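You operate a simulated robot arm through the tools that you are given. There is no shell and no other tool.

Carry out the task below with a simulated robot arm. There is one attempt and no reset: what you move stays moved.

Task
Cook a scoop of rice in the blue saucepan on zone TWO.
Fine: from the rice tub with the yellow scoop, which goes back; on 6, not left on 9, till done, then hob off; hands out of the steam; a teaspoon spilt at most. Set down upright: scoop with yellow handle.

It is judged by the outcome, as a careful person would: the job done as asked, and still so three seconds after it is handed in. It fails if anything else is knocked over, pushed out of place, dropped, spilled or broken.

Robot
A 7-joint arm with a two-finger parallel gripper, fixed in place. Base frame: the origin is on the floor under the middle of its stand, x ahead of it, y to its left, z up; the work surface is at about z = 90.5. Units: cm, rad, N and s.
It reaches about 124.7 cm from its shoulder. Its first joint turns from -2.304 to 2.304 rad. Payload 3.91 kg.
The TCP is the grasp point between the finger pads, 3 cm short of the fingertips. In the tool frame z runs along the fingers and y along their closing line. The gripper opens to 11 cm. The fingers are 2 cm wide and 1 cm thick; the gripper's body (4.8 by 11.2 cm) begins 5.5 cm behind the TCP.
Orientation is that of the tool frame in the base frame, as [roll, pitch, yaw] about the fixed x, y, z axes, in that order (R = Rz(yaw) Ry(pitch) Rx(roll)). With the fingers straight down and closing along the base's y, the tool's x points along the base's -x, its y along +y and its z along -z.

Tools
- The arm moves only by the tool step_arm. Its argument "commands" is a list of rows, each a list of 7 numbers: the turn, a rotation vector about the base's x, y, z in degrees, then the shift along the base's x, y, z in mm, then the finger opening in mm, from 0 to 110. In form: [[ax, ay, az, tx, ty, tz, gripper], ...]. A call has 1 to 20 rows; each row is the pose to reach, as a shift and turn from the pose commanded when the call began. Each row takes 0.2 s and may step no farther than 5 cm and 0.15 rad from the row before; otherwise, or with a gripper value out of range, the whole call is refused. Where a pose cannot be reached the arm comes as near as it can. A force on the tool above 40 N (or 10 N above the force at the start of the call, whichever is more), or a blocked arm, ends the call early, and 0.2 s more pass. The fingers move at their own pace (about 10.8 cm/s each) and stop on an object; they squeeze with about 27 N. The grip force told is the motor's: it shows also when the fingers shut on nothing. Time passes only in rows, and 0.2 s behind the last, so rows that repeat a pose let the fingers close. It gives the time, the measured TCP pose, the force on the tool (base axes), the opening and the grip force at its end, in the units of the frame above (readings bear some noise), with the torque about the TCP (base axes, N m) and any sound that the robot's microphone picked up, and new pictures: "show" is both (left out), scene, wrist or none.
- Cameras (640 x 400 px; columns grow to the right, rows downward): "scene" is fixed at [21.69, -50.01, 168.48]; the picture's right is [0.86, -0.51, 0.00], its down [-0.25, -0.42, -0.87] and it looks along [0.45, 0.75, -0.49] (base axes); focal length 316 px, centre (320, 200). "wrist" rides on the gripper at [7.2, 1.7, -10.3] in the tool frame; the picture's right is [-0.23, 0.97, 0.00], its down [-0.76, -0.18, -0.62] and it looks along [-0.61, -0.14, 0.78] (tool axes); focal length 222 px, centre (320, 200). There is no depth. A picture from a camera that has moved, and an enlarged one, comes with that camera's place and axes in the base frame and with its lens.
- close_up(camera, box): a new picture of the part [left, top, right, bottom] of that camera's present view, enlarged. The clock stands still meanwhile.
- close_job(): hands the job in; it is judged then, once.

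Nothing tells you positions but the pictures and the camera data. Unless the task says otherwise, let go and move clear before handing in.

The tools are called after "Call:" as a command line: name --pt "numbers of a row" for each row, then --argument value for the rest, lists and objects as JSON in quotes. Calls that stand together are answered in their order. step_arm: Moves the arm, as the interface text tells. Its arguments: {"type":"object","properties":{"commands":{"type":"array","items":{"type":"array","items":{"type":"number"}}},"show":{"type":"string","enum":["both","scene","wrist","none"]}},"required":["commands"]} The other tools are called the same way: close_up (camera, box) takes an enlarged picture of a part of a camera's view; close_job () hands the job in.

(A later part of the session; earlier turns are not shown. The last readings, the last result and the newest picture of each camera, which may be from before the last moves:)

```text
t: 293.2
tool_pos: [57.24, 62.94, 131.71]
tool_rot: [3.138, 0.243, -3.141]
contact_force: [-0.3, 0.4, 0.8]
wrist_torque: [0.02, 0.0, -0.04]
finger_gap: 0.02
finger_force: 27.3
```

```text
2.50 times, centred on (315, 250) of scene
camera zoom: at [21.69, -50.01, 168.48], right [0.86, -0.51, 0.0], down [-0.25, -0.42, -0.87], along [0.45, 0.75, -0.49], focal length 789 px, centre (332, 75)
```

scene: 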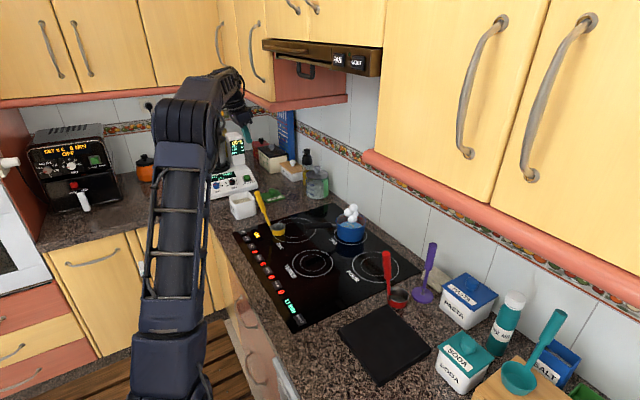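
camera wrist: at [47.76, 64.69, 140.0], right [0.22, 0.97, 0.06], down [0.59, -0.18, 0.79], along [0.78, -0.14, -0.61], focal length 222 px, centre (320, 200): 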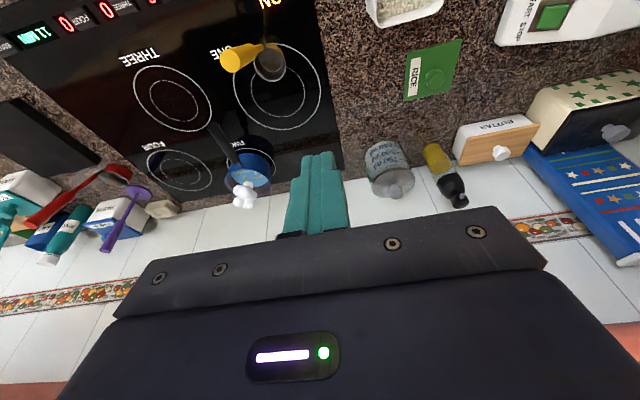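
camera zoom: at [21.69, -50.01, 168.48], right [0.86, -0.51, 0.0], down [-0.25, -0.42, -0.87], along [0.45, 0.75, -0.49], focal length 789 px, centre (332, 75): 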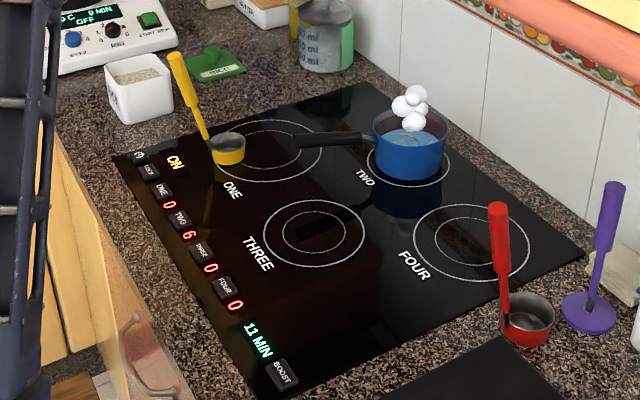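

Call:
step_arm --pt "0 0 0 0 0 0 0" --pt "0 0 0 0 0 0 0" --pt "0 0 0 0 0 0 0" --pt "0 0 0 0 0 0 0" --pt "0 0 0 0 0 0 0" --pt "0 0 0 0 0 0 0" --pt "0 0 0 0 0 0 0" --pt "0 0 0 0 0 0 0" --pt "0 0 0 0 0 0 0" --pt "0 0 0 0 0 0 0" --pt "0 0 0 0 0 0 0" --pt "0 0 0 0 0 0 0" --pt "0 0 0 0 0 0 0" --pt "0 0 0 0 0 0 0" --pt "0 0 0 0 0 0 0" --pt "0 0 0 0 0 0 0" --pt "0 0 0 0 0 0 0" --pt "0 0 0 0 0 0 0" --pt "0 0 0 0 0 0 0" --pt "0 0 0 0 0 0 0" --show "none"

Call:
step_arm --pt "0 0 0 0 0 0 0" --pt "0 0 0 0 0 0 0" --pt "0 0 0 0 0 0 0" --pt "0 0 0 0 0 0 0" --pt "0 0 0 0 0 0 0" --pt "0 0 0 0 0 0 0" --pt "0 0 0 0 0 0 0" --pt "0 0 0 0 0 0 0" --pt "0 0 0 0 0 0 0" --pt "0 0 0 0 0 0 0" --pt "0 0 0 0 0 0 0" --pt "0 0 0 0 0 0 0" --pt "0 0 0 0 0 0 0" --pt "0 0 0 0 0 0 0" --pt "0 0 0 0 0 0 0" --pt "0 0 0 0 0 0 0" --pt "0 0 0 0 0 0 0" --pt "0 0 0 0 0 0 0" --pt "0 0 0 0 0 0 0" --pt "0 0 0 0 0 0 0" --show "none"

Call:
step_arm --pt "0 0 0 0 0 0 0" --pt "0 0 0 0 0 0 0" --pt "0 0 0 0 0 0 0" --pt "0 0 0 0 0 0 0" --pt "0 0 0 0 0 0 0" --pt "0 0 0 0 0 0 0" --pt "0 0 0 0 0 0 0" --pt "0 0 0 0 0 0 0" --pt "0 0 0 0 0 0 0" --pt "0 0 0 0 0 0 0" --pt "0 0 0 0 0 0 0" --pt "0 0 0 0 0 0 0" --pt "0 0 0 0 0 0 0" --pt "0 0 0 0 0 0 0" --pt "0 0 0 0 0 0 0" --pt "0 0 0 0 0 0 0" --pt "0 0 0 0 0 0 0" --pt "0 0 0 0 0 0 0" --pt "0 0 0 0 0 0 0" --pt "0 0 0 0 0 0 0" --show "none"

Call:
step_arm --pt "0 0 0 0 0 0 0" --pt "0 0 0 0 0 0 0" --pt "0 0 0 0 0 0 0" --pt "0 0 0 0 0 0 0" --pt "0 0 0 0 0 0 0" --pt "0 0 0 0 0 0 0" --pt "0 0 0 0 0 0 0" --pt "0 0 0 0 0 0 0" --pt "0 0 0 0 0 0 0" --pt "0 0 0 0 0 0 0" --pt "0 0 0 0 0 0 0" --pt "0 0 0 0 0 0 0" --pt "0 0 0 0 0 0 0" --pt "0 0 0 0 0 0 0" --pt "0 0 0 0 0 0 0" --pt "0 0 0 0 0 0 0" --pt "0 0 0 0 0 0 0" --pt "0 0 0 0 0 0 0" --pt "0 0 0 0 0 0 0" --pt "0 0 0 0 0 0 0" --show "none"

Call:
step_arm --pt "0 0 0 0 0 0 0" --pt "0 0 0 0 0 0 0" --pt "0 0 0 0 0 0 0" --pt "0 0 0 0 0 0 0" --pt "0 0 0 0 0 0 0" --pt "0 0 0 0 0 0 0" --pt "0 0 0 0 0 0 0" --pt "0 0 0 0 0 0 0" --pt "0 0 0 0 0 0 0" --pt "0 0 0 0 0 0 0" --pt "0 0 0 0 0 0 0" --pt "0 0 0 0 0 0 0" --pt "0 0 0 0 0 0 0" --pt "0 0 0 0 0 0 0" --pt "0 0 0 0 0 0 0" --pt "0 0 0 0 0 0 0" --pt "0 0 0 0 0 0 0" --pt "0 0 0 0 0 0 0" --pt "0 0 0 0 0 0 0" --pt "0 0 0 0 0 0 0" --show "none"

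Call:
close_up --camera "wrist" --box '[225, 140, 280, 200]'

Call:
step_arm --pt "0 0 0 0 0 0 0" --pt "0 0 0 0 0 0 0" --pt "0 0 0 0 0 0 0" --pt "0 0 0 0 0 0 0" --pt "0 0 0 0 0 0 0" --pt "0 0 0 0 0 0 0" --pt "0 0 0 0 0 0 0" --pt "0 0 0 0 0 0 0" --pt "0 0 0 0 0 0 0" --pt "0 0 0 0 0 0 0" --pt "0 0 0 0 0 0 0" --pt "0 0 0 0 0 0 0" --pt "0 0 0 0 0 0 0" --pt "0 0 0 0 0 0 0" --pt "0 0 0 0 0 0 0" --pt "0 0 0 0 0 0 0" --pt "0 0 0 0 0 0 0" --pt "0 0 0 0 0 0 0" --pt "0 0 0 0 0 0 0" --pt "0 0 0 0 0 0 0" --show "none"

Call:
step_arm --pt "0 0 0 0 0 0 0" --pt "0 0 0 0 0 0 0" --pt "0 0 0 0 0 0 0" --pt "0 0 0 0 0 0 0" --pt "0 0 0 0 0 0 0" --pt "0 0 0 0 0 0 0" --pt "0 0 0 0 0 0 0" --pt "0 0 0 0 0 0 0" --pt "0 0 0 0 0 0 0" --pt "0 0 0 0 0 0 0" --pt "0 0 0 0 0 0 0" --pt "0 0 0 0 0 0 0" --pt "0 0 0 0 0 0 0" --pt "0 0 0 0 0 0 0" --pt "0 0 0 0 0 0 0" --pt "0 0 0 0 0 0 0" --pt "0 0 0 0 0 0 0" --pt "0 0 0 0 0 0 0" --pt "0 0 0 0 0 0 0" --pt "0 0 0 0 0 0 0" --show "none"

Call:
step_arm --pt "0 0 0 0 0 0 0" --pt "0 0 0 0 0 0 0" --pt "0 0 0 0 0 0 0" --pt "0 0 0 0 0 0 0" --pt "0 0 0 0 0 0 0" --pt "0 0 0 0 0 0 0" --pt "0 0 0 0 0 0 0" --pt "0 0 0 0 0 0 0" --pt "0 0 0 0 0 0 0" --pt "0 0 0 0 0 0 0" --pt "0 0 0 0 0 0 0" --pt "0 0 0 0 0 0 0" --pt "0 0 0 0 0 0 0" --pt "0 0 0 0 0 0 0" --pt "0 0 0 0 0 0 0" --pt "0 0 0 0 0 0 0" --pt "0 0 0 0 0 0 0" --pt "0 0 0 0 0 0 0" --pt "0 0 0 0 0 0 0" --pt "0 0 0 0 0 0 0" --show "none"

Call:
close_up --camera "wrist" --box '[225, 140, 280, 200]'

Call:
close_up --camera "scene" --box '[230, 170, 400, 330]'

```text
t: 297.4
tool_pos: [57.25, 62.89, 131.81]
tool_rot: [3.139, 0.243, 3.141]
contact_force: [0.2, -1.1, -0.6]
wrist_torque: [0.0, -0.03, 0.03]
finger_gap: 0.0
finger_force: 27.0
```

```text
t: 301.6
tool_pos: [57.25, 62.97, 131.73]
tool_rot: [3.138, 0.242, 3.141]
contact_force: [-0.8, 0.4, 0.2]
wrist_torque: [0.02, -0.04, -0.02]
finger_gap: 0.0
finger_force: 26.9
```

```text
t: 305.8
tool_pos: [57.22, 62.93, 131.74]
tool_rot: [3.137, 0.243, 3.141]
contact_force: [-0.3, 0.2, 0.2]
wrist_torque: [0.0, 0.01, 0.01]
finger_gap: 0.0
finger_force: 26.9
```

```text
t: 310.0
tool_pos: [57.13, 62.92, 131.64]
tool_rot: [3.139, 0.242, 3.141]
contact_force: [0.5, 0.4, 0.2]
wrist_torque: [-0.02, -0.02, 0.02]
finger_gap: 0.01
finger_force: 26.7
```

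```text
t: 314.2
tool_pos: [57.22, 62.86, 131.78]
tool_rot: [3.138, 0.242, -3.141]
contact_force: [-0.5, -0.1, 0.0]
wrist_torque: [-0.01, 0.04, -0.05]
finger_gap: 0.0
finger_force: 26.8
```

```text
6.67 times, centred on (252, 170) of wrist
camera zoom: at [47.76, 64.67, 139.99], right [0.22, 0.97, 0.06], down [0.59, -0.18, 0.79], along [0.78, -0.14, -0.61], focal length 1481 px, centre (770, 400)
```

zoom: 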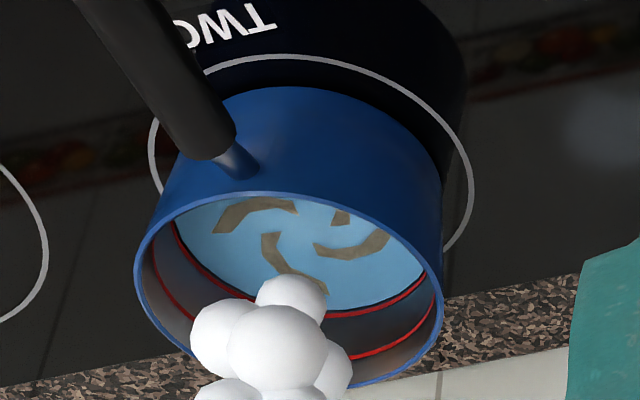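

```text
t: 318.4
tool_pos: [57.13, 63.06, 131.62]
tool_rot: [3.137, 0.242, 3.141]
contact_force: [-0.1, 1.0, 0.4]
wrist_torque: [-0.01, -0.01, 0.02]
finger_gap: 0.0
finger_force: 27.6
```

```text
t: 322.6
tool_pos: [57.2, 63.0, 131.67]
tool_rot: [3.136, 0.242, -3.141]
contact_force: [1.1, 0.1, -0.7]
wrist_torque: [0.01, 0.02, -0.01]
finger_gap: 0.0
finger_force: 26.6
```

```text
t: 326.8
tool_pos: [57.26, 62.97, 131.72]
tool_rot: [3.137, 0.242, 3.141]
contact_force: [-0.5, 0.1, -0.7]
wrist_torque: [0.01, -0.03, 0.0]
finger_gap: 0.01
finger_force: 27.5
```

```text
6.67 times, centred on (252, 170) of wrist
camera zoom: at [47.76, 64.67, 139.99], right [0.22, 0.97, 0.06], down [0.59, -0.18, 0.79], along [0.78, -0.14, -0.61], focal length 1481 px, centre (770, 400)
```

zoom: 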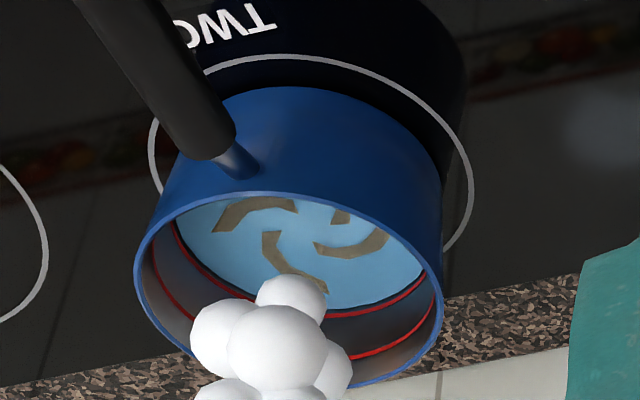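

```text
2.50 times, centred on (315, 250) of scene
camera zoom: at [21.69, -50.01, 168.48], right [0.86, -0.51, 0.0], down [-0.25, -0.42, -0.87], along [0.45, 0.75, -0.49], focal length 789 px, centre (332, 75)
```

zoom: 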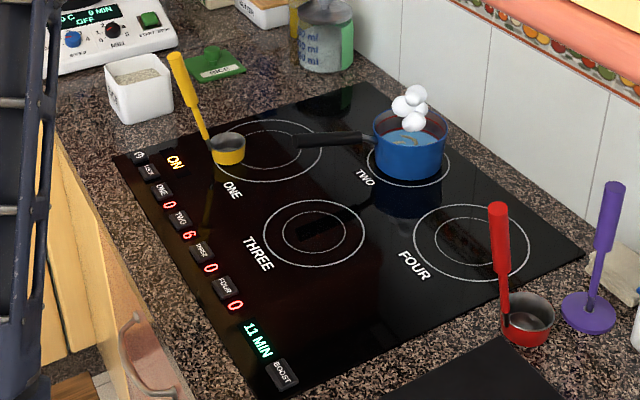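

Nothing has changed abruptly and water still covers the rice, now just under the lower line. I'll keep simmering and watching.

Call:
step_arm --pt "0 0 0 0 0 0 0" --pt "0 0 0 0 0 0 0" --pt "0 0 0 0 0 0 0" --pt "0 0 0 0 0 0 0" --pt "0 0 0 0 0 0 0" --pt "0 0 0 0 0 0 0" --pt "0 0 0 0 0 0 0" --pt "0 0 0 0 0 0 0" --pt "0 0 0 0 0 0 0" --pt "0 0 0 0 0 0 0" --pt "0 0 0 0 0 0 0" --pt "0 0 0 0 0 0 0" --pt "0 0 0 0 0 0 0" --pt "0 0 0 0 0 0 0" --pt "0 0 0 0 0 0 0" --pt "0 0 0 0 0 0 0" --pt "0 0 0 0 0 0 0" --pt "0 0 0 0 0 0 0" --pt "0 0 0 0 0 0 0" --pt "0 0 0 0 0 0 0" --show "none"

Call:
step_arm --pt "0 0 0 0 0 0 0" --pt "0 0 0 0 0 0 0" --pt "0 0 0 0 0 0 0" --pt "0 0 0 0 0 0 0" --pt "0 0 0 0 0 0 0" --pt "0 0 0 0 0 0 0" --pt "0 0 0 0 0 0 0" --pt "0 0 0 0 0 0 0" --pt "0 0 0 0 0 0 0" --pt "0 0 0 0 0 0 0" --pt "0 0 0 0 0 0 0" --pt "0 0 0 0 0 0 0" --pt "0 0 0 0 0 0 0" --pt "0 0 0 0 0 0 0" --pt "0 0 0 0 0 0 0" --pt "0 0 0 0 0 0 0" --pt "0 0 0 0 0 0 0" --pt "0 0 0 0 0 0 0" --pt "0 0 0 0 0 0 0" --pt "0 0 0 0 0 0 0" --show "none"

Call:
step_arm --pt "0 0 0 0 0 0 0" --pt "0 0 0 0 0 0 0" --pt "0 0 0 0 0 0 0" --pt "0 0 0 0 0 0 0" --pt "0 0 0 0 0 0 0" --pt "0 0 0 0 0 0 0" --pt "0 0 0 0 0 0 0" --pt "0 0 0 0 0 0 0" --pt "0 0 0 0 0 0 0" --pt "0 0 0 0 0 0 0" --pt "0 0 0 0 0 0 0" --pt "0 0 0 0 0 0 0" --pt "0 0 0 0 0 0 0" --pt "0 0 0 0 0 0 0" --pt "0 0 0 0 0 0 0" --pt "0 0 0 0 0 0 0" --pt "0 0 0 0 0 0 0" --pt "0 0 0 0 0 0 0" --pt "0 0 0 0 0 0 0" --pt "0 0 0 0 0 0 0" --show "none"

Call:
step_arm --pt "0 0 0 0 0 0 0" --pt "0 0 0 0 0 0 0" --pt "0 0 0 0 0 0 0" --pt "0 0 0 0 0 0 0" --pt "0 0 0 0 0 0 0" --pt "0 0 0 0 0 0 0" --pt "0 0 0 0 0 0 0" --pt "0 0 0 0 0 0 0" --pt "0 0 0 0 0 0 0" --pt "0 0 0 0 0 0 0" --pt "0 0 0 0 0 0 0" --pt "0 0 0 0 0 0 0" --pt "0 0 0 0 0 0 0" --pt "0 0 0 0 0 0 0" --pt "0 0 0 0 0 0 0" --pt "0 0 0 0 0 0 0" --pt "0 0 0 0 0 0 0" --pt "0 0 0 0 0 0 0" --pt "0 0 0 0 0 0 0" --pt "0 0 0 0 0 0 0" --show "none"

Call:
step_arm --pt "0 0 0 0 0 0 0" --pt "0 0 0 0 0 0 0" --pt "0 0 0 0 0 0 0" --pt "0 0 0 0 0 0 0" --pt "0 0 0 0 0 0 0" --pt "0 0 0 0 0 0 0" --pt "0 0 0 0 0 0 0" --pt "0 0 0 0 0 0 0" --pt "0 0 0 0 0 0 0" --pt "0 0 0 0 0 0 0" --pt "0 0 0 0 0 0 0" --pt "0 0 0 0 0 0 0" --pt "0 0 0 0 0 0 0" --pt "0 0 0 0 0 0 0" --pt "0 0 0 0 0 0 0" --pt "0 0 0 0 0 0 0" --pt "0 0 0 0 0 0 0" --pt "0 0 0 0 0 0 0" --pt "0 0 0 0 0 0 0" --pt "0 0 0 0 0 0 0" --show "none"

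Call:
close_up --camera "wrist" --box '[225, 140, 280, 200]'

Call:
step_arm --pt "0 0 0 0 0 0 0" --pt "0 0 0 0 0 0 0" --pt "0 0 0 0 0 0 0" --pt "0 0 0 0 0 0 0" --pt "0 0 0 0 0 0 0" --pt "0 0 0 0 0 0 0" --pt "0 0 0 0 0 0 0" --pt "0 0 0 0 0 0 0" --pt "0 0 0 0 0 0 0" --pt "0 0 0 0 0 0 0" --pt "0 0 0 0 0 0 0" --pt "0 0 0 0 0 0 0" --pt "0 0 0 0 0 0 0" --pt "0 0 0 0 0 0 0" --pt "0 0 0 0 0 0 0" --pt "0 0 0 0 0 0 0" --pt "0 0 0 0 0 0 0" --pt "0 0 0 0 0 0 0" --pt "0 0 0 0 0 0 0" --pt "0 0 0 0 0 0 0" --show "none"

Call:
step_arm --pt "0 0 0 0 0 0 0" --pt "0 0 0 0 0 0 0" --pt "0 0 0 0 0 0 0" --pt "0 0 0 0 0 0 0" --pt "0 0 0 0 0 0 0" --pt "0 0 0 0 0 0 0" --pt "0 0 0 0 0 0 0" --pt "0 0 0 0 0 0 0" --pt "0 0 0 0 0 0 0" --pt "0 0 0 0 0 0 0" --pt "0 0 0 0 0 0 0" --pt "0 0 0 0 0 0 0" --pt "0 0 0 0 0 0 0" --pt "0 0 0 0 0 0 0" --pt "0 0 0 0 0 0 0" --pt "0 0 0 0 0 0 0" --pt "0 0 0 0 0 0 0" --pt "0 0 0 0 0 0 0" --pt "0 0 0 0 0 0 0" --pt "0 0 0 0 0 0 0" --show "none"

Call:
step_arm --pt "0 0 0 0 0 0 0" --pt "0 0 0 0 0 0 0" --pt "0 0 0 0 0 0 0" --pt "0 0 0 0 0 0 0" --pt "0 0 0 0 0 0 0" --pt "0 0 0 0 0 0 0" --pt "0 0 0 0 0 0 0" --pt "0 0 0 0 0 0 0" --pt "0 0 0 0 0 0 0" --pt "0 0 0 0 0 0 0" --pt "0 0 0 0 0 0 0" --pt "0 0 0 0 0 0 0" --pt "0 0 0 0 0 0 0" --pt "0 0 0 0 0 0 0" --pt "0 0 0 0 0 0 0" --pt "0 0 0 0 0 0 0" --pt "0 0 0 0 0 0 0" --pt "0 0 0 0 0 0 0" --pt "0 0 0 0 0 0 0" --pt "0 0 0 0 0 0 0" --show "none"

Call:
close_up --camera "wrist" --box '[225, 140, 280, 200]'

Call:
close_up --camera "scene" --box '[230, 170, 400, 330]'

```text
t: 331.0
tool_pos: [57.17, 62.97, 131.74]
tool_rot: [3.138, 0.244, -3.141]
contact_force: [-0.4, 0.2, -0.1]
wrist_torque: [0.03, 0.0, -0.01]
finger_gap: 0.0
finger_force: 27.5
```

```text
t: 335.2
tool_pos: [57.24, 63.01, 131.8]
tool_rot: [3.138, 0.241, 3.141]
contact_force: [0.5, 0.5, -0.7]
wrist_torque: [-0.02, 0.02, 0.0]
finger_gap: 0.0
finger_force: 27.2
```

```text
t: 339.4
tool_pos: [57.22, 63.0, 131.82]
tool_rot: [3.138, 0.242, -3.141]
contact_force: [0.8, 0.4, -0.7]
wrist_torque: [-0.01, 0.0, 0.01]
finger_gap: 0.02
finger_force: 27.4
```

```text
t: 343.6
tool_pos: [57.19, 63.02, 131.78]
tool_rot: [3.139, 0.245, -3.141]
contact_force: [-0.8, -0.4, 0.0]
wrist_torque: [-0.04, -0.02, 0.03]
finger_gap: 0.0
finger_force: 26.9
```

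```text
t: 347.8
tool_pos: [57.19, 63.06, 131.71]
tool_rot: [3.138, 0.242, -3.141]
contact_force: [-1.3, 0.2, 0.4]
wrist_torque: [-0.05, -0.01, 0.01]
finger_gap: 0.01
finger_force: 27.2
```

```text
6.67 times, centred on (252, 170) of wrist
camera zoom: at [47.76, 64.67, 139.99], right [0.22, 0.97, 0.06], down [0.59, -0.18, 0.79], along [0.78, -0.14, -0.61], focal length 1481 px, centre (770, 400)
```

zoom: 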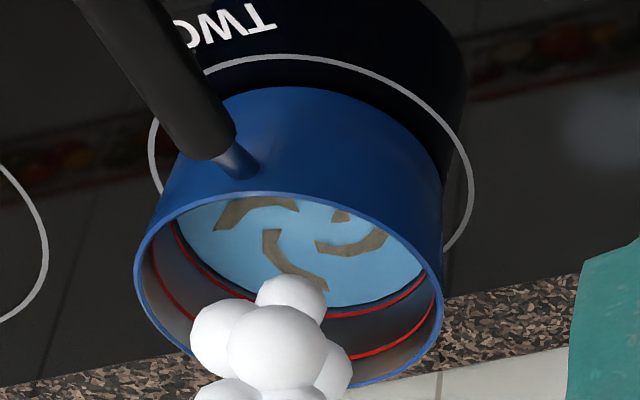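

```text
t: 352.0
tool_pos: [57.13, 63.06, 131.69]
tool_rot: [3.138, 0.243, 3.14]
contact_force: [-0.1, -0.8, -0.1]
wrist_torque: [0.02, -0.02, -0.01]
finger_gap: 0.0
finger_force: 27.1
```

```text
t: 356.2
tool_pos: [57.2, 62.9, 131.82]
tool_rot: [3.138, 0.243, -3.141]
contact_force: [-0.3, 0.5, 0.1]
wrist_torque: [0.0, -0.03, 0.0]
finger_gap: 0.0
finger_force: 26.9
```

```text
t: 360.4
tool_pos: [57.2, 62.96, 131.62]
tool_rot: [3.138, 0.243, -3.14]
contact_force: [0.6, 0.8, -0.6]
wrist_torque: [-0.01, 0.0, -0.01]
finger_gap: 0.0
finger_force: 27.1
```

```text
6.67 times, centred on (252, 170) of wrist
camera zoom: at [47.76, 64.67, 139.99], right [0.22, 0.97, 0.06], down [0.59, -0.18, 0.79], along [0.78, -0.14, -0.61], focal length 1481 px, centre (770, 400)
```

zoom: 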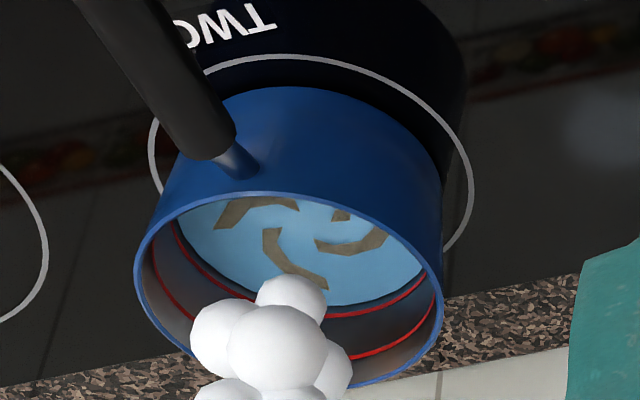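

```text
2.50 times, centred on (315, 250) of scene
camera zoom: at [21.69, -50.01, 168.48], right [0.86, -0.51, 0.0], down [-0.25, -0.42, -0.87], along [0.45, 0.75, -0.49], focal length 789 px, centre (332, 75)
```

zoom: 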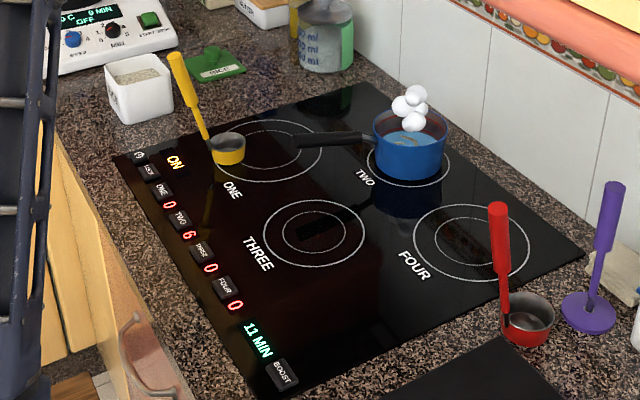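

Call:
step_arm --pt "0 0 0 0 0 0 0" --pt "0 0 0 0 0 0 0" --pt "0 0 0 0 0 0 0" --pt "0 0 0 0 0 0 0" --pt "0 0 0 0 0 0 0" --pt "0 0 0 0 0 0 0" --pt "0 0 0 0 0 0 0" --pt "0 0 0 0 0 0 0" --pt "0 0 0 0 0 0 0" --pt "0 0 0 0 0 0 0" --pt "0 0 0 0 0 0 0" --pt "0 0 0 0 0 0 0" --pt "0 0 0 0 0 0 0" --pt "0 0 0 0 0 0 0" --pt "0 0 0 0 0 0 0" --pt "0 0 0 0 0 0 0" --pt "0 0 0 0 0 0 0" --pt "0 0 0 0 0 0 0" --pt "0 0 0 0 0 0 0" --pt "0 0 0 0 0 0 0" --show "none"

Call:
step_arm --pt "0 0 0 0 0 0 0" --pt "0 0 0 0 0 0 0" --pt "0 0 0 0 0 0 0" --pt "0 0 0 0 0 0 0" --pt "0 0 0 0 0 0 0" --pt "0 0 0 0 0 0 0" --pt "0 0 0 0 0 0 0" --pt "0 0 0 0 0 0 0" --pt "0 0 0 0 0 0 0" --pt "0 0 0 0 0 0 0" --pt "0 0 0 0 0 0 0" --pt "0 0 0 0 0 0 0" --pt "0 0 0 0 0 0 0" --pt "0 0 0 0 0 0 0" --pt "0 0 0 0 0 0 0" --pt "0 0 0 0 0 0 0" --pt "0 0 0 0 0 0 0" --pt "0 0 0 0 0 0 0" --pt "0 0 0 0 0 0 0" --pt "0 0 0 0 0 0 0" --show "none"

Call:
step_arm --pt "0 0 0 0 0 0 0" --pt "0 0 0 0 0 0 0" --pt "0 0 0 0 0 0 0" --pt "0 0 0 0 0 0 0" --pt "0 0 0 0 0 0 0" --pt "0 0 0 0 0 0 0" --pt "0 0 0 0 0 0 0" --pt "0 0 0 0 0 0 0" --pt "0 0 0 0 0 0 0" --pt "0 0 0 0 0 0 0" --pt "0 0 0 0 0 0 0" --pt "0 0 0 0 0 0 0" --pt "0 0 0 0 0 0 0" --pt "0 0 0 0 0 0 0" --pt "0 0 0 0 0 0 0" --pt "0 0 0 0 0 0 0" --pt "0 0 0 0 0 0 0" --pt "0 0 0 0 0 0 0" --pt "0 0 0 0 0 0 0" --pt "0 0 0 0 0 0 0" --show "none"

Call:
step_arm --pt "0 0 0 0 0 0 0" --pt "0 0 0 0 0 0 0" --pt "0 0 0 0 0 0 0" --pt "0 0 0 0 0 0 0" --pt "0 0 0 0 0 0 0" --pt "0 0 0 0 0 0 0" --pt "0 0 0 0 0 0 0" --pt "0 0 0 0 0 0 0" --pt "0 0 0 0 0 0 0" --pt "0 0 0 0 0 0 0" --pt "0 0 0 0 0 0 0" --pt "0 0 0 0 0 0 0" --pt "0 0 0 0 0 0 0" --pt "0 0 0 0 0 0 0" --pt "0 0 0 0 0 0 0" --pt "0 0 0 0 0 0 0" --pt "0 0 0 0 0 0 0" --pt "0 0 0 0 0 0 0" --pt "0 0 0 0 0 0 0" --pt "0 0 0 0 0 0 0" --show "none"

Call:
step_arm --pt "0 0 0 0 0 0 0" --pt "0 0 0 0 0 0 0" --pt "0 0 0 0 0 0 0" --pt "0 0 0 0 0 0 0" --pt "0 0 0 0 0 0 0" --pt "0 0 0 0 0 0 0" --pt "0 0 0 0 0 0 0" --pt "0 0 0 0 0 0 0" --pt "0 0 0 0 0 0 0" --pt "0 0 0 0 0 0 0" --pt "0 0 0 0 0 0 0" --pt "0 0 0 0 0 0 0" --pt "0 0 0 0 0 0 0" --pt "0 0 0 0 0 0 0" --pt "0 0 0 0 0 0 0" --pt "0 0 0 0 0 0 0" --pt "0 0 0 0 0 0 0" --pt "0 0 0 0 0 0 0" --pt "0 0 0 0 0 0 0" --pt "0 0 0 0 0 0 0" --show "none"

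Call:
close_up --camera "wrist" --box '[225, 140, 280, 200]'

Call:
step_arm --pt "0 0 0 0 0 0 0" --pt "0 0 0 0 0 0 0" --pt "0 0 0 0 0 0 0" --pt "0 0 0 0 0 0 0" --pt "0 0 0 0 0 0 0" --pt "0 0 0 0 0 0 0" --pt "0 0 0 0 0 0 0" --pt "0 0 0 0 0 0 0" --pt "0 0 0 0 0 0 0" --pt "0 0 0 0 0 0 0" --pt "0 0 0 0 0 0 0" --pt "0 0 0 0 0 0 0" --pt "0 0 0 0 0 0 0" --pt "0 0 0 0 0 0 0" --pt "0 0 0 0 0 0 0" --pt "0 0 0 0 0 0 0" --pt "0 0 0 0 0 0 0" --pt "0 0 0 0 0 0 0" --pt "0 0 0 0 0 0 0" --pt "0 0 0 0 0 0 0" --show "none"

Call:
step_arm --pt "0 0 0 0 0 0 0" --pt "0 0 0 0 0 0 0" --pt "0 0 0 0 0 0 0" --pt "0 0 0 0 0 0 0" --pt "0 0 0 0 0 0 0" --pt "0 0 0 0 0 0 0" --pt "0 0 0 0 0 0 0" --pt "0 0 0 0 0 0 0" --pt "0 0 0 0 0 0 0" --pt "0 0 0 0 0 0 0" --pt "0 0 0 0 0 0 0" --pt "0 0 0 0 0 0 0" --pt "0 0 0 0 0 0 0" --pt "0 0 0 0 0 0 0" --pt "0 0 0 0 0 0 0" --pt "0 0 0 0 0 0 0" --pt "0 0 0 0 0 0 0" --pt "0 0 0 0 0 0 0" --pt "0 0 0 0 0 0 0" --pt "0 0 0 0 0 0 0" --show "none"

Call:
step_arm --pt "0 0 0 0 0 0 0" --pt "0 0 0 0 0 0 0" --pt "0 0 0 0 0 0 0" --pt "0 0 0 0 0 0 0" --pt "0 0 0 0 0 0 0" --pt "0 0 0 0 0 0 0" --pt "0 0 0 0 0 0 0" --pt "0 0 0 0 0 0 0" --pt "0 0 0 0 0 0 0" --pt "0 0 0 0 0 0 0" --pt "0 0 0 0 0 0 0" --pt "0 0 0 0 0 0 0" --pt "0 0 0 0 0 0 0" --pt "0 0 0 0 0 0 0" --pt "0 0 0 0 0 0 0" --pt "0 0 0 0 0 0 0" --pt "0 0 0 0 0 0 0" --pt "0 0 0 0 0 0 0" --pt "0 0 0 0 0 0 0" --pt "0 0 0 0 0 0 0" --show "none"

Call:
step_arm --pt "0 0 0 0 0 0 0" --pt "0 0 0 0 0 0 0" --pt "0 0 0 0 0 0 0" --pt "0 0 0 0 0 0 0" --pt "0 0 0 0 0 0 0" --pt "0 0 0 0 0 0 0" --pt "0 0 0 0 0 0 0" --pt "0 0 0 0 0 0 0" --pt "0 0 0 0 0 0 0" --pt "0 0 0 0 0 0 0" --pt "0 0 0 0 0 0 0" --pt "0 0 0 0 0 0 0" --pt "0 0 0 0 0 0 0" --pt "0 0 0 0 0 0 0" --pt "0 0 0 0 0 0 0" --pt "0 0 0 0 0 0 0" --pt "0 0 0 0 0 0 0" --pt "0 0 0 0 0 0 0" --pt "0 0 0 0 0 0 0" --pt "0 0 0 0 0 0 0" --show "none"

Call:
close_up --camera "wrist" --box '[225, 140, 280, 200]'

Call:
close_up --camera "scene" --box '[230, 170, 400, 330]'

```text
t: 364.6
tool_pos: [57.19, 63.03, 131.68]
tool_rot: [3.138, 0.242, -3.141]
contact_force: [0.4, 0.1, -0.6]
wrist_torque: [0.01, 0.02, -0.02]
finger_gap: 0.0
finger_force: 27.4
```

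```text
t: 368.8
tool_pos: [57.29, 62.83, 131.71]
tool_rot: [3.139, 0.242, 3.14]
contact_force: [-0.3, -0.6, -0.2]
wrist_torque: [0.05, 0.01, 0.02]
finger_gap: 0.0
finger_force: 27.1
```

```text
t: 373.0
tool_pos: [57.25, 62.98, 131.81]
tool_rot: [3.137, 0.241, -3.141]
contact_force: [-0.2, 0.1, 0.5]
wrist_torque: [0.0, 0.01, 0.02]
finger_gap: 0.0
finger_force: 26.9
```

```text
t: 377.2
tool_pos: [57.24, 62.9, 131.68]
tool_rot: [3.138, 0.243, 3.14]
contact_force: [0.6, -0.4, 0.1]
wrist_torque: [0.02, 0.0, 0.0]
finger_gap: 0.01
finger_force: 27.1
```

```text
t: 381.4
tool_pos: [57.21, 62.84, 131.66]
tool_rot: [3.137, 0.243, -3.141]
contact_force: [0.2, -0.5, 0.6]
wrist_torque: [0.03, 0.01, 0.02]
finger_gap: 0.0
finger_force: 26.7
```

```text
6.67 times, centred on (252, 170) of wrist
camera zoom: at [47.76, 64.68, 139.99], right [0.22, 0.97, 0.06], down [0.59, -0.18, 0.79], along [0.78, -0.14, -0.61], focal length 1481 px, centre (770, 400)
```

zoom: 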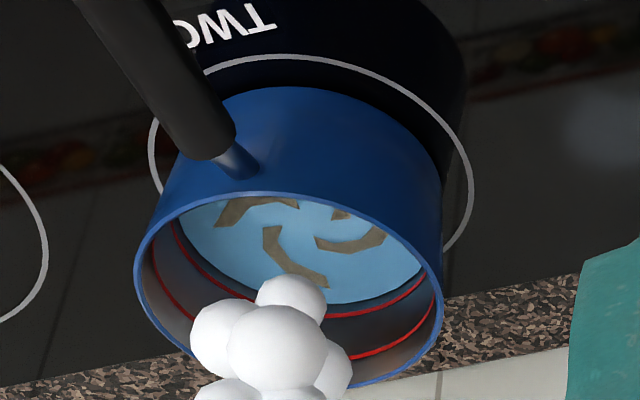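

```text
t: 385.6
tool_pos: [57.21, 63.02, 131.61]
tool_rot: [3.138, 0.243, -3.141]
contact_force: [-0.3, -0.3, 0.5]
wrist_torque: [0.0, 0.01, -0.01]
finger_gap: 0.0
finger_force: 27.3
```

```text
t: 389.8
tool_pos: [57.37, 62.9, 131.71]
tool_rot: [3.138, 0.244, -3.141]
contact_force: [0.5, -0.2, -0.1]
wrist_torque: [0.01, 0.03, -0.01]
finger_gap: 0.02
finger_force: 27.1
```

```text
t: 394.0
tool_pos: [57.19, 62.89, 131.65]
tool_rot: [3.139, 0.242, 3.14]
contact_force: [0.8, 0.6, -0.1]
wrist_torque: [0.02, -0.02, 0.0]
finger_gap: 0.0
finger_force: 27.0
```

```text
t: 398.2
tool_pos: [57.18, 62.97, 131.66]
tool_rot: [3.138, 0.24, -3.141]
contact_force: [0.3, 0.6, 0.1]
wrist_torque: [-0.04, 0.02, 0.03]
finger_gap: 0.01
finger_force: 26.6
```

```text
6.67 times, centred on (252, 170) of wrist
camera zoom: at [47.76, 64.67, 139.99], right [0.22, 0.97, 0.06], down [0.59, -0.18, 0.79], along [0.78, -0.14, -0.61], focal length 1481 px, centre (770, 400)
```

zoom: 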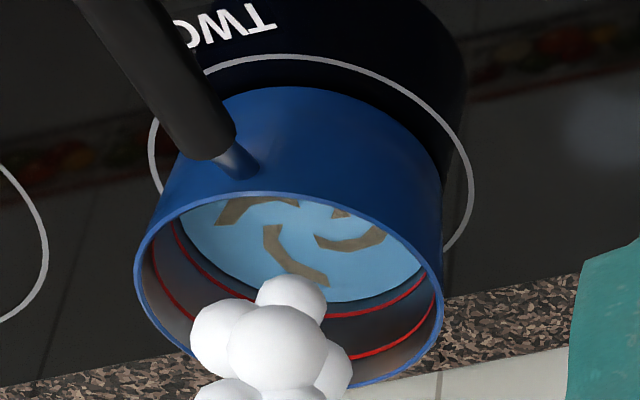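

```text
2.50 times, centred on (315, 250) of scene
camera zoom: at [21.69, -50.01, 168.48], right [0.86, -0.51, 0.0], down [-0.25, -0.42, -0.87], along [0.45, 0.75, -0.49], focal length 789 px, centre (332, 75)
```

zoom: 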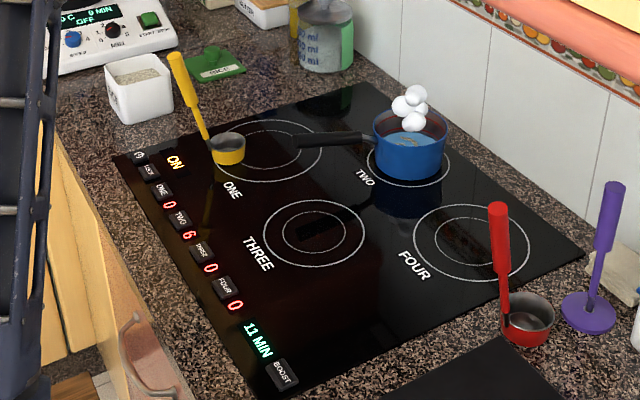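

The water still covers the rice and no end sign has shown, so I'll go on simmering towards the roughly 11 minutes the hob's timer suggests, keeping an eye on the water level.

Call:
step_arm --pt "0 0 0 0 0 0 0" --pt "0 0 0 0 0 0 0" --pt "0 0 0 0 0 0 0" --pt "0 0 0 0 0 0 0" --pt "0 0 0 0 0 0 0" --pt "0 0 0 0 0 0 0" --pt "0 0 0 0 0 0 0" --pt "0 0 0 0 0 0 0" --pt "0 0 0 0 0 0 0" --pt "0 0 0 0 0 0 0" --pt "0 0 0 0 0 0 0" --pt "0 0 0 0 0 0 0" --pt "0 0 0 0 0 0 0" --pt "0 0 0 0 0 0 0" --pt "0 0 0 0 0 0 0" --pt "0 0 0 0 0 0 0" --pt "0 0 0 0 0 0 0" --pt "0 0 0 0 0 0 0" --pt "0 0 0 0 0 0 0" --pt "0 0 0 0 0 0 0" --show "none"

Call:
step_arm --pt "0 0 0 0 0 0 0" --pt "0 0 0 0 0 0 0" --pt "0 0 0 0 0 0 0" --pt "0 0 0 0 0 0 0" --pt "0 0 0 0 0 0 0" --pt "0 0 0 0 0 0 0" --pt "0 0 0 0 0 0 0" --pt "0 0 0 0 0 0 0" --pt "0 0 0 0 0 0 0" --pt "0 0 0 0 0 0 0" --pt "0 0 0 0 0 0 0" --pt "0 0 0 0 0 0 0" --pt "0 0 0 0 0 0 0" --pt "0 0 0 0 0 0 0" --pt "0 0 0 0 0 0 0" --pt "0 0 0 0 0 0 0" --pt "0 0 0 0 0 0 0" --pt "0 0 0 0 0 0 0" --pt "0 0 0 0 0 0 0" --pt "0 0 0 0 0 0 0" --show "none"

Call:
step_arm --pt "0 0 0 0 0 0 0" --pt "0 0 0 0 0 0 0" --pt "0 0 0 0 0 0 0" --pt "0 0 0 0 0 0 0" --pt "0 0 0 0 0 0 0" --pt "0 0 0 0 0 0 0" --pt "0 0 0 0 0 0 0" --pt "0 0 0 0 0 0 0" --pt "0 0 0 0 0 0 0" --pt "0 0 0 0 0 0 0" --pt "0 0 0 0 0 0 0" --pt "0 0 0 0 0 0 0" --pt "0 0 0 0 0 0 0" --pt "0 0 0 0 0 0 0" --pt "0 0 0 0 0 0 0" --pt "0 0 0 0 0 0 0" --pt "0 0 0 0 0 0 0" --pt "0 0 0 0 0 0 0" --pt "0 0 0 0 0 0 0" --pt "0 0 0 0 0 0 0" --show "none"

Call:
step_arm --pt "0 0 0 0 0 0 0" --pt "0 0 0 0 0 0 0" --pt "0 0 0 0 0 0 0" --pt "0 0 0 0 0 0 0" --pt "0 0 0 0 0 0 0" --pt "0 0 0 0 0 0 0" --pt "0 0 0 0 0 0 0" --pt "0 0 0 0 0 0 0" --pt "0 0 0 0 0 0 0" --pt "0 0 0 0 0 0 0" --pt "0 0 0 0 0 0 0" --pt "0 0 0 0 0 0 0" --pt "0 0 0 0 0 0 0" --pt "0 0 0 0 0 0 0" --pt "0 0 0 0 0 0 0" --pt "0 0 0 0 0 0 0" --pt "0 0 0 0 0 0 0" --pt "0 0 0 0 0 0 0" --pt "0 0 0 0 0 0 0" --pt "0 0 0 0 0 0 0" --show "none"

Call:
step_arm --pt "0 0 0 0 0 0 0" --pt "0 0 0 0 0 0 0" --pt "0 0 0 0 0 0 0" --pt "0 0 0 0 0 0 0" --pt "0 0 0 0 0 0 0" --pt "0 0 0 0 0 0 0" --pt "0 0 0 0 0 0 0" --pt "0 0 0 0 0 0 0" --pt "0 0 0 0 0 0 0" --pt "0 0 0 0 0 0 0" --pt "0 0 0 0 0 0 0" --pt "0 0 0 0 0 0 0" --pt "0 0 0 0 0 0 0" --pt "0 0 0 0 0 0 0" --pt "0 0 0 0 0 0 0" --pt "0 0 0 0 0 0 0" --pt "0 0 0 0 0 0 0" --pt "0 0 0 0 0 0 0" --pt "0 0 0 0 0 0 0" --pt "0 0 0 0 0 0 0" --show "none"

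Call:
step_arm --pt "0 0 0 0 0 0 0" --pt "0 0 0 0 0 0 0" --pt "0 0 0 0 0 0 0" --pt "0 0 0 0 0 0 0" --pt "0 0 0 0 0 0 0" --pt "0 0 0 0 0 0 0" --pt "0 0 0 0 0 0 0" --pt "0 0 0 0 0 0 0" --pt "0 0 0 0 0 0 0" --pt "0 0 0 0 0 0 0" --pt "0 0 0 0 0 0 0" --pt "0 0 0 0 0 0 0" --pt "0 0 0 0 0 0 0" --pt "0 0 0 0 0 0 0" --pt "0 0 0 0 0 0 0" --pt "0 0 0 0 0 0 0" --pt "0 0 0 0 0 0 0" --pt "0 0 0 0 0 0 0" --pt "0 0 0 0 0 0 0" --pt "0 0 0 0 0 0 0" --show "none"

Call:
step_arm --pt "0 0 0 0 0 0 0" --pt "0 0 0 0 0 0 0" --pt "0 0 0 0 0 0 0" --pt "0 0 0 0 0 0 0" --pt "0 0 0 0 0 0 0" --pt "0 0 0 0 0 0 0" --pt "0 0 0 0 0 0 0" --pt "0 0 0 0 0 0 0" --pt "0 0 0 0 0 0 0" --pt "0 0 0 0 0 0 0" --pt "0 0 0 0 0 0 0" --pt "0 0 0 0 0 0 0" --pt "0 0 0 0 0 0 0" --pt "0 0 0 0 0 0 0" --pt "0 0 0 0 0 0 0" --pt "0 0 0 0 0 0 0" --pt "0 0 0 0 0 0 0" --pt "0 0 0 0 0 0 0" --pt "0 0 0 0 0 0 0" --pt "0 0 0 0 0 0 0" --show "none"

Call:
close_up --camera "wrist" --box '[225, 140, 280, 200]'

Call:
close_up --camera "scene" --box '[230, 170, 400, 330]'

```text
t: 402.4
tool_pos: [57.27, 62.89, 131.63]
tool_rot: [3.14, 0.242, 3.14]
contact_force: [-0.1, -0.4, -0.8]
wrist_torque: [-0.04, 0.05, 0.0]
finger_gap: 0.01
finger_force: 27.8
```

```text
t: 406.6
tool_pos: [57.18, 62.98, 131.72]
tool_rot: [3.138, 0.241, -3.141]
contact_force: [-0.3, -0.8, -0.5]
wrist_torque: [0.01, 0.01, 0.01]
finger_gap: 0.01
finger_force: 26.6
```

```text
t: 410.8
tool_pos: [57.27, 62.86, 131.68]
tool_rot: [3.138, 0.241, -3.141]
contact_force: [0.7, -0.1, -0.5]
wrist_torque: [-0.03, 0.01, 0.0]
finger_gap: 0.01
finger_force: 26.9
```

```text
t: 415.0
tool_pos: [57.2, 63.0, 131.6]
tool_rot: [3.138, 0.242, 3.141]
contact_force: [-0.2, -0.7, 0.1]
wrist_torque: [-0.01, -0.04, 0.02]
finger_gap: 0.0
finger_force: 26.5
```

```text
t: 419.2
tool_pos: [57.26, 63.03, 131.68]
tool_rot: [3.138, 0.244, 3.141]
contact_force: [-0.1, 0.3, 0.6]
wrist_torque: [-0.01, 0.01, 0.01]
finger_gap: 0.0
finger_force: 26.9
```

```text
t: 423.4
tool_pos: [57.15, 63.05, 131.66]
tool_rot: [3.138, 0.244, -3.141]
contact_force: [-0.3, -0.9, -0.3]
wrist_torque: [0.01, -0.02, 0.03]
finger_gap: 0.0
finger_force: 26.8
```

```text
t: 427.6
tool_pos: [57.24, 62.98, 131.67]
tool_rot: [3.138, 0.243, 3.141]
contact_force: [0.0, -0.1, -0.2]
wrist_torque: [0.02, 0.02, -0.02]
finger_gap: 0.0
finger_force: 27.2
```

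```text
6.67 times, centred on (252, 170) of wrist
camera zoom: at [47.76, 64.67, 139.99], right [0.22, 0.97, 0.06], down [0.59, -0.18, 0.79], along [0.78, -0.14, -0.61], focal length 1481 px, centre (770, 400)
```

zoom: 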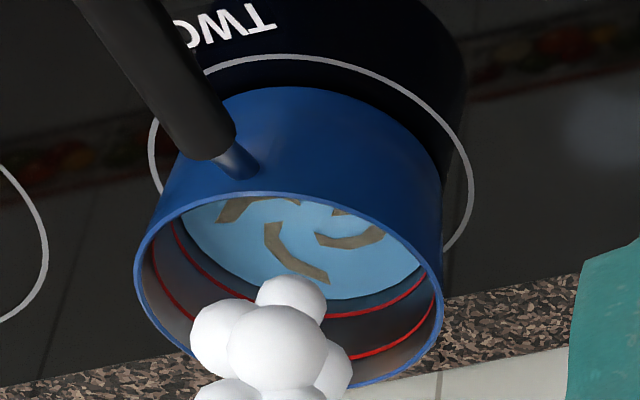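

```text
2.50 times, centred on (315, 250) of scene
camera zoom: at [21.69, -50.01, 168.48], right [0.86, -0.51, 0.0], down [-0.25, -0.42, -0.87], along [0.45, 0.75, -0.49], focal length 789 px, centre (332, 75)
```

zoom: 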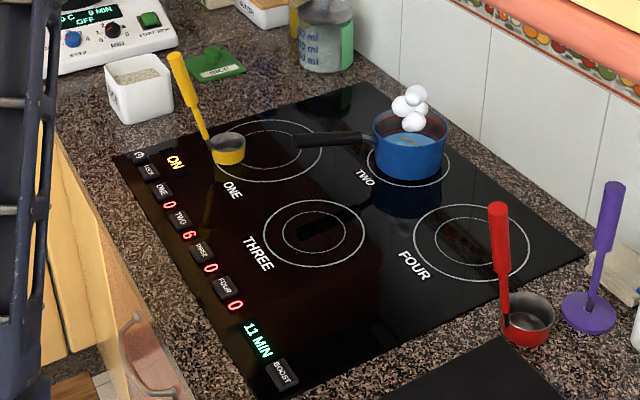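

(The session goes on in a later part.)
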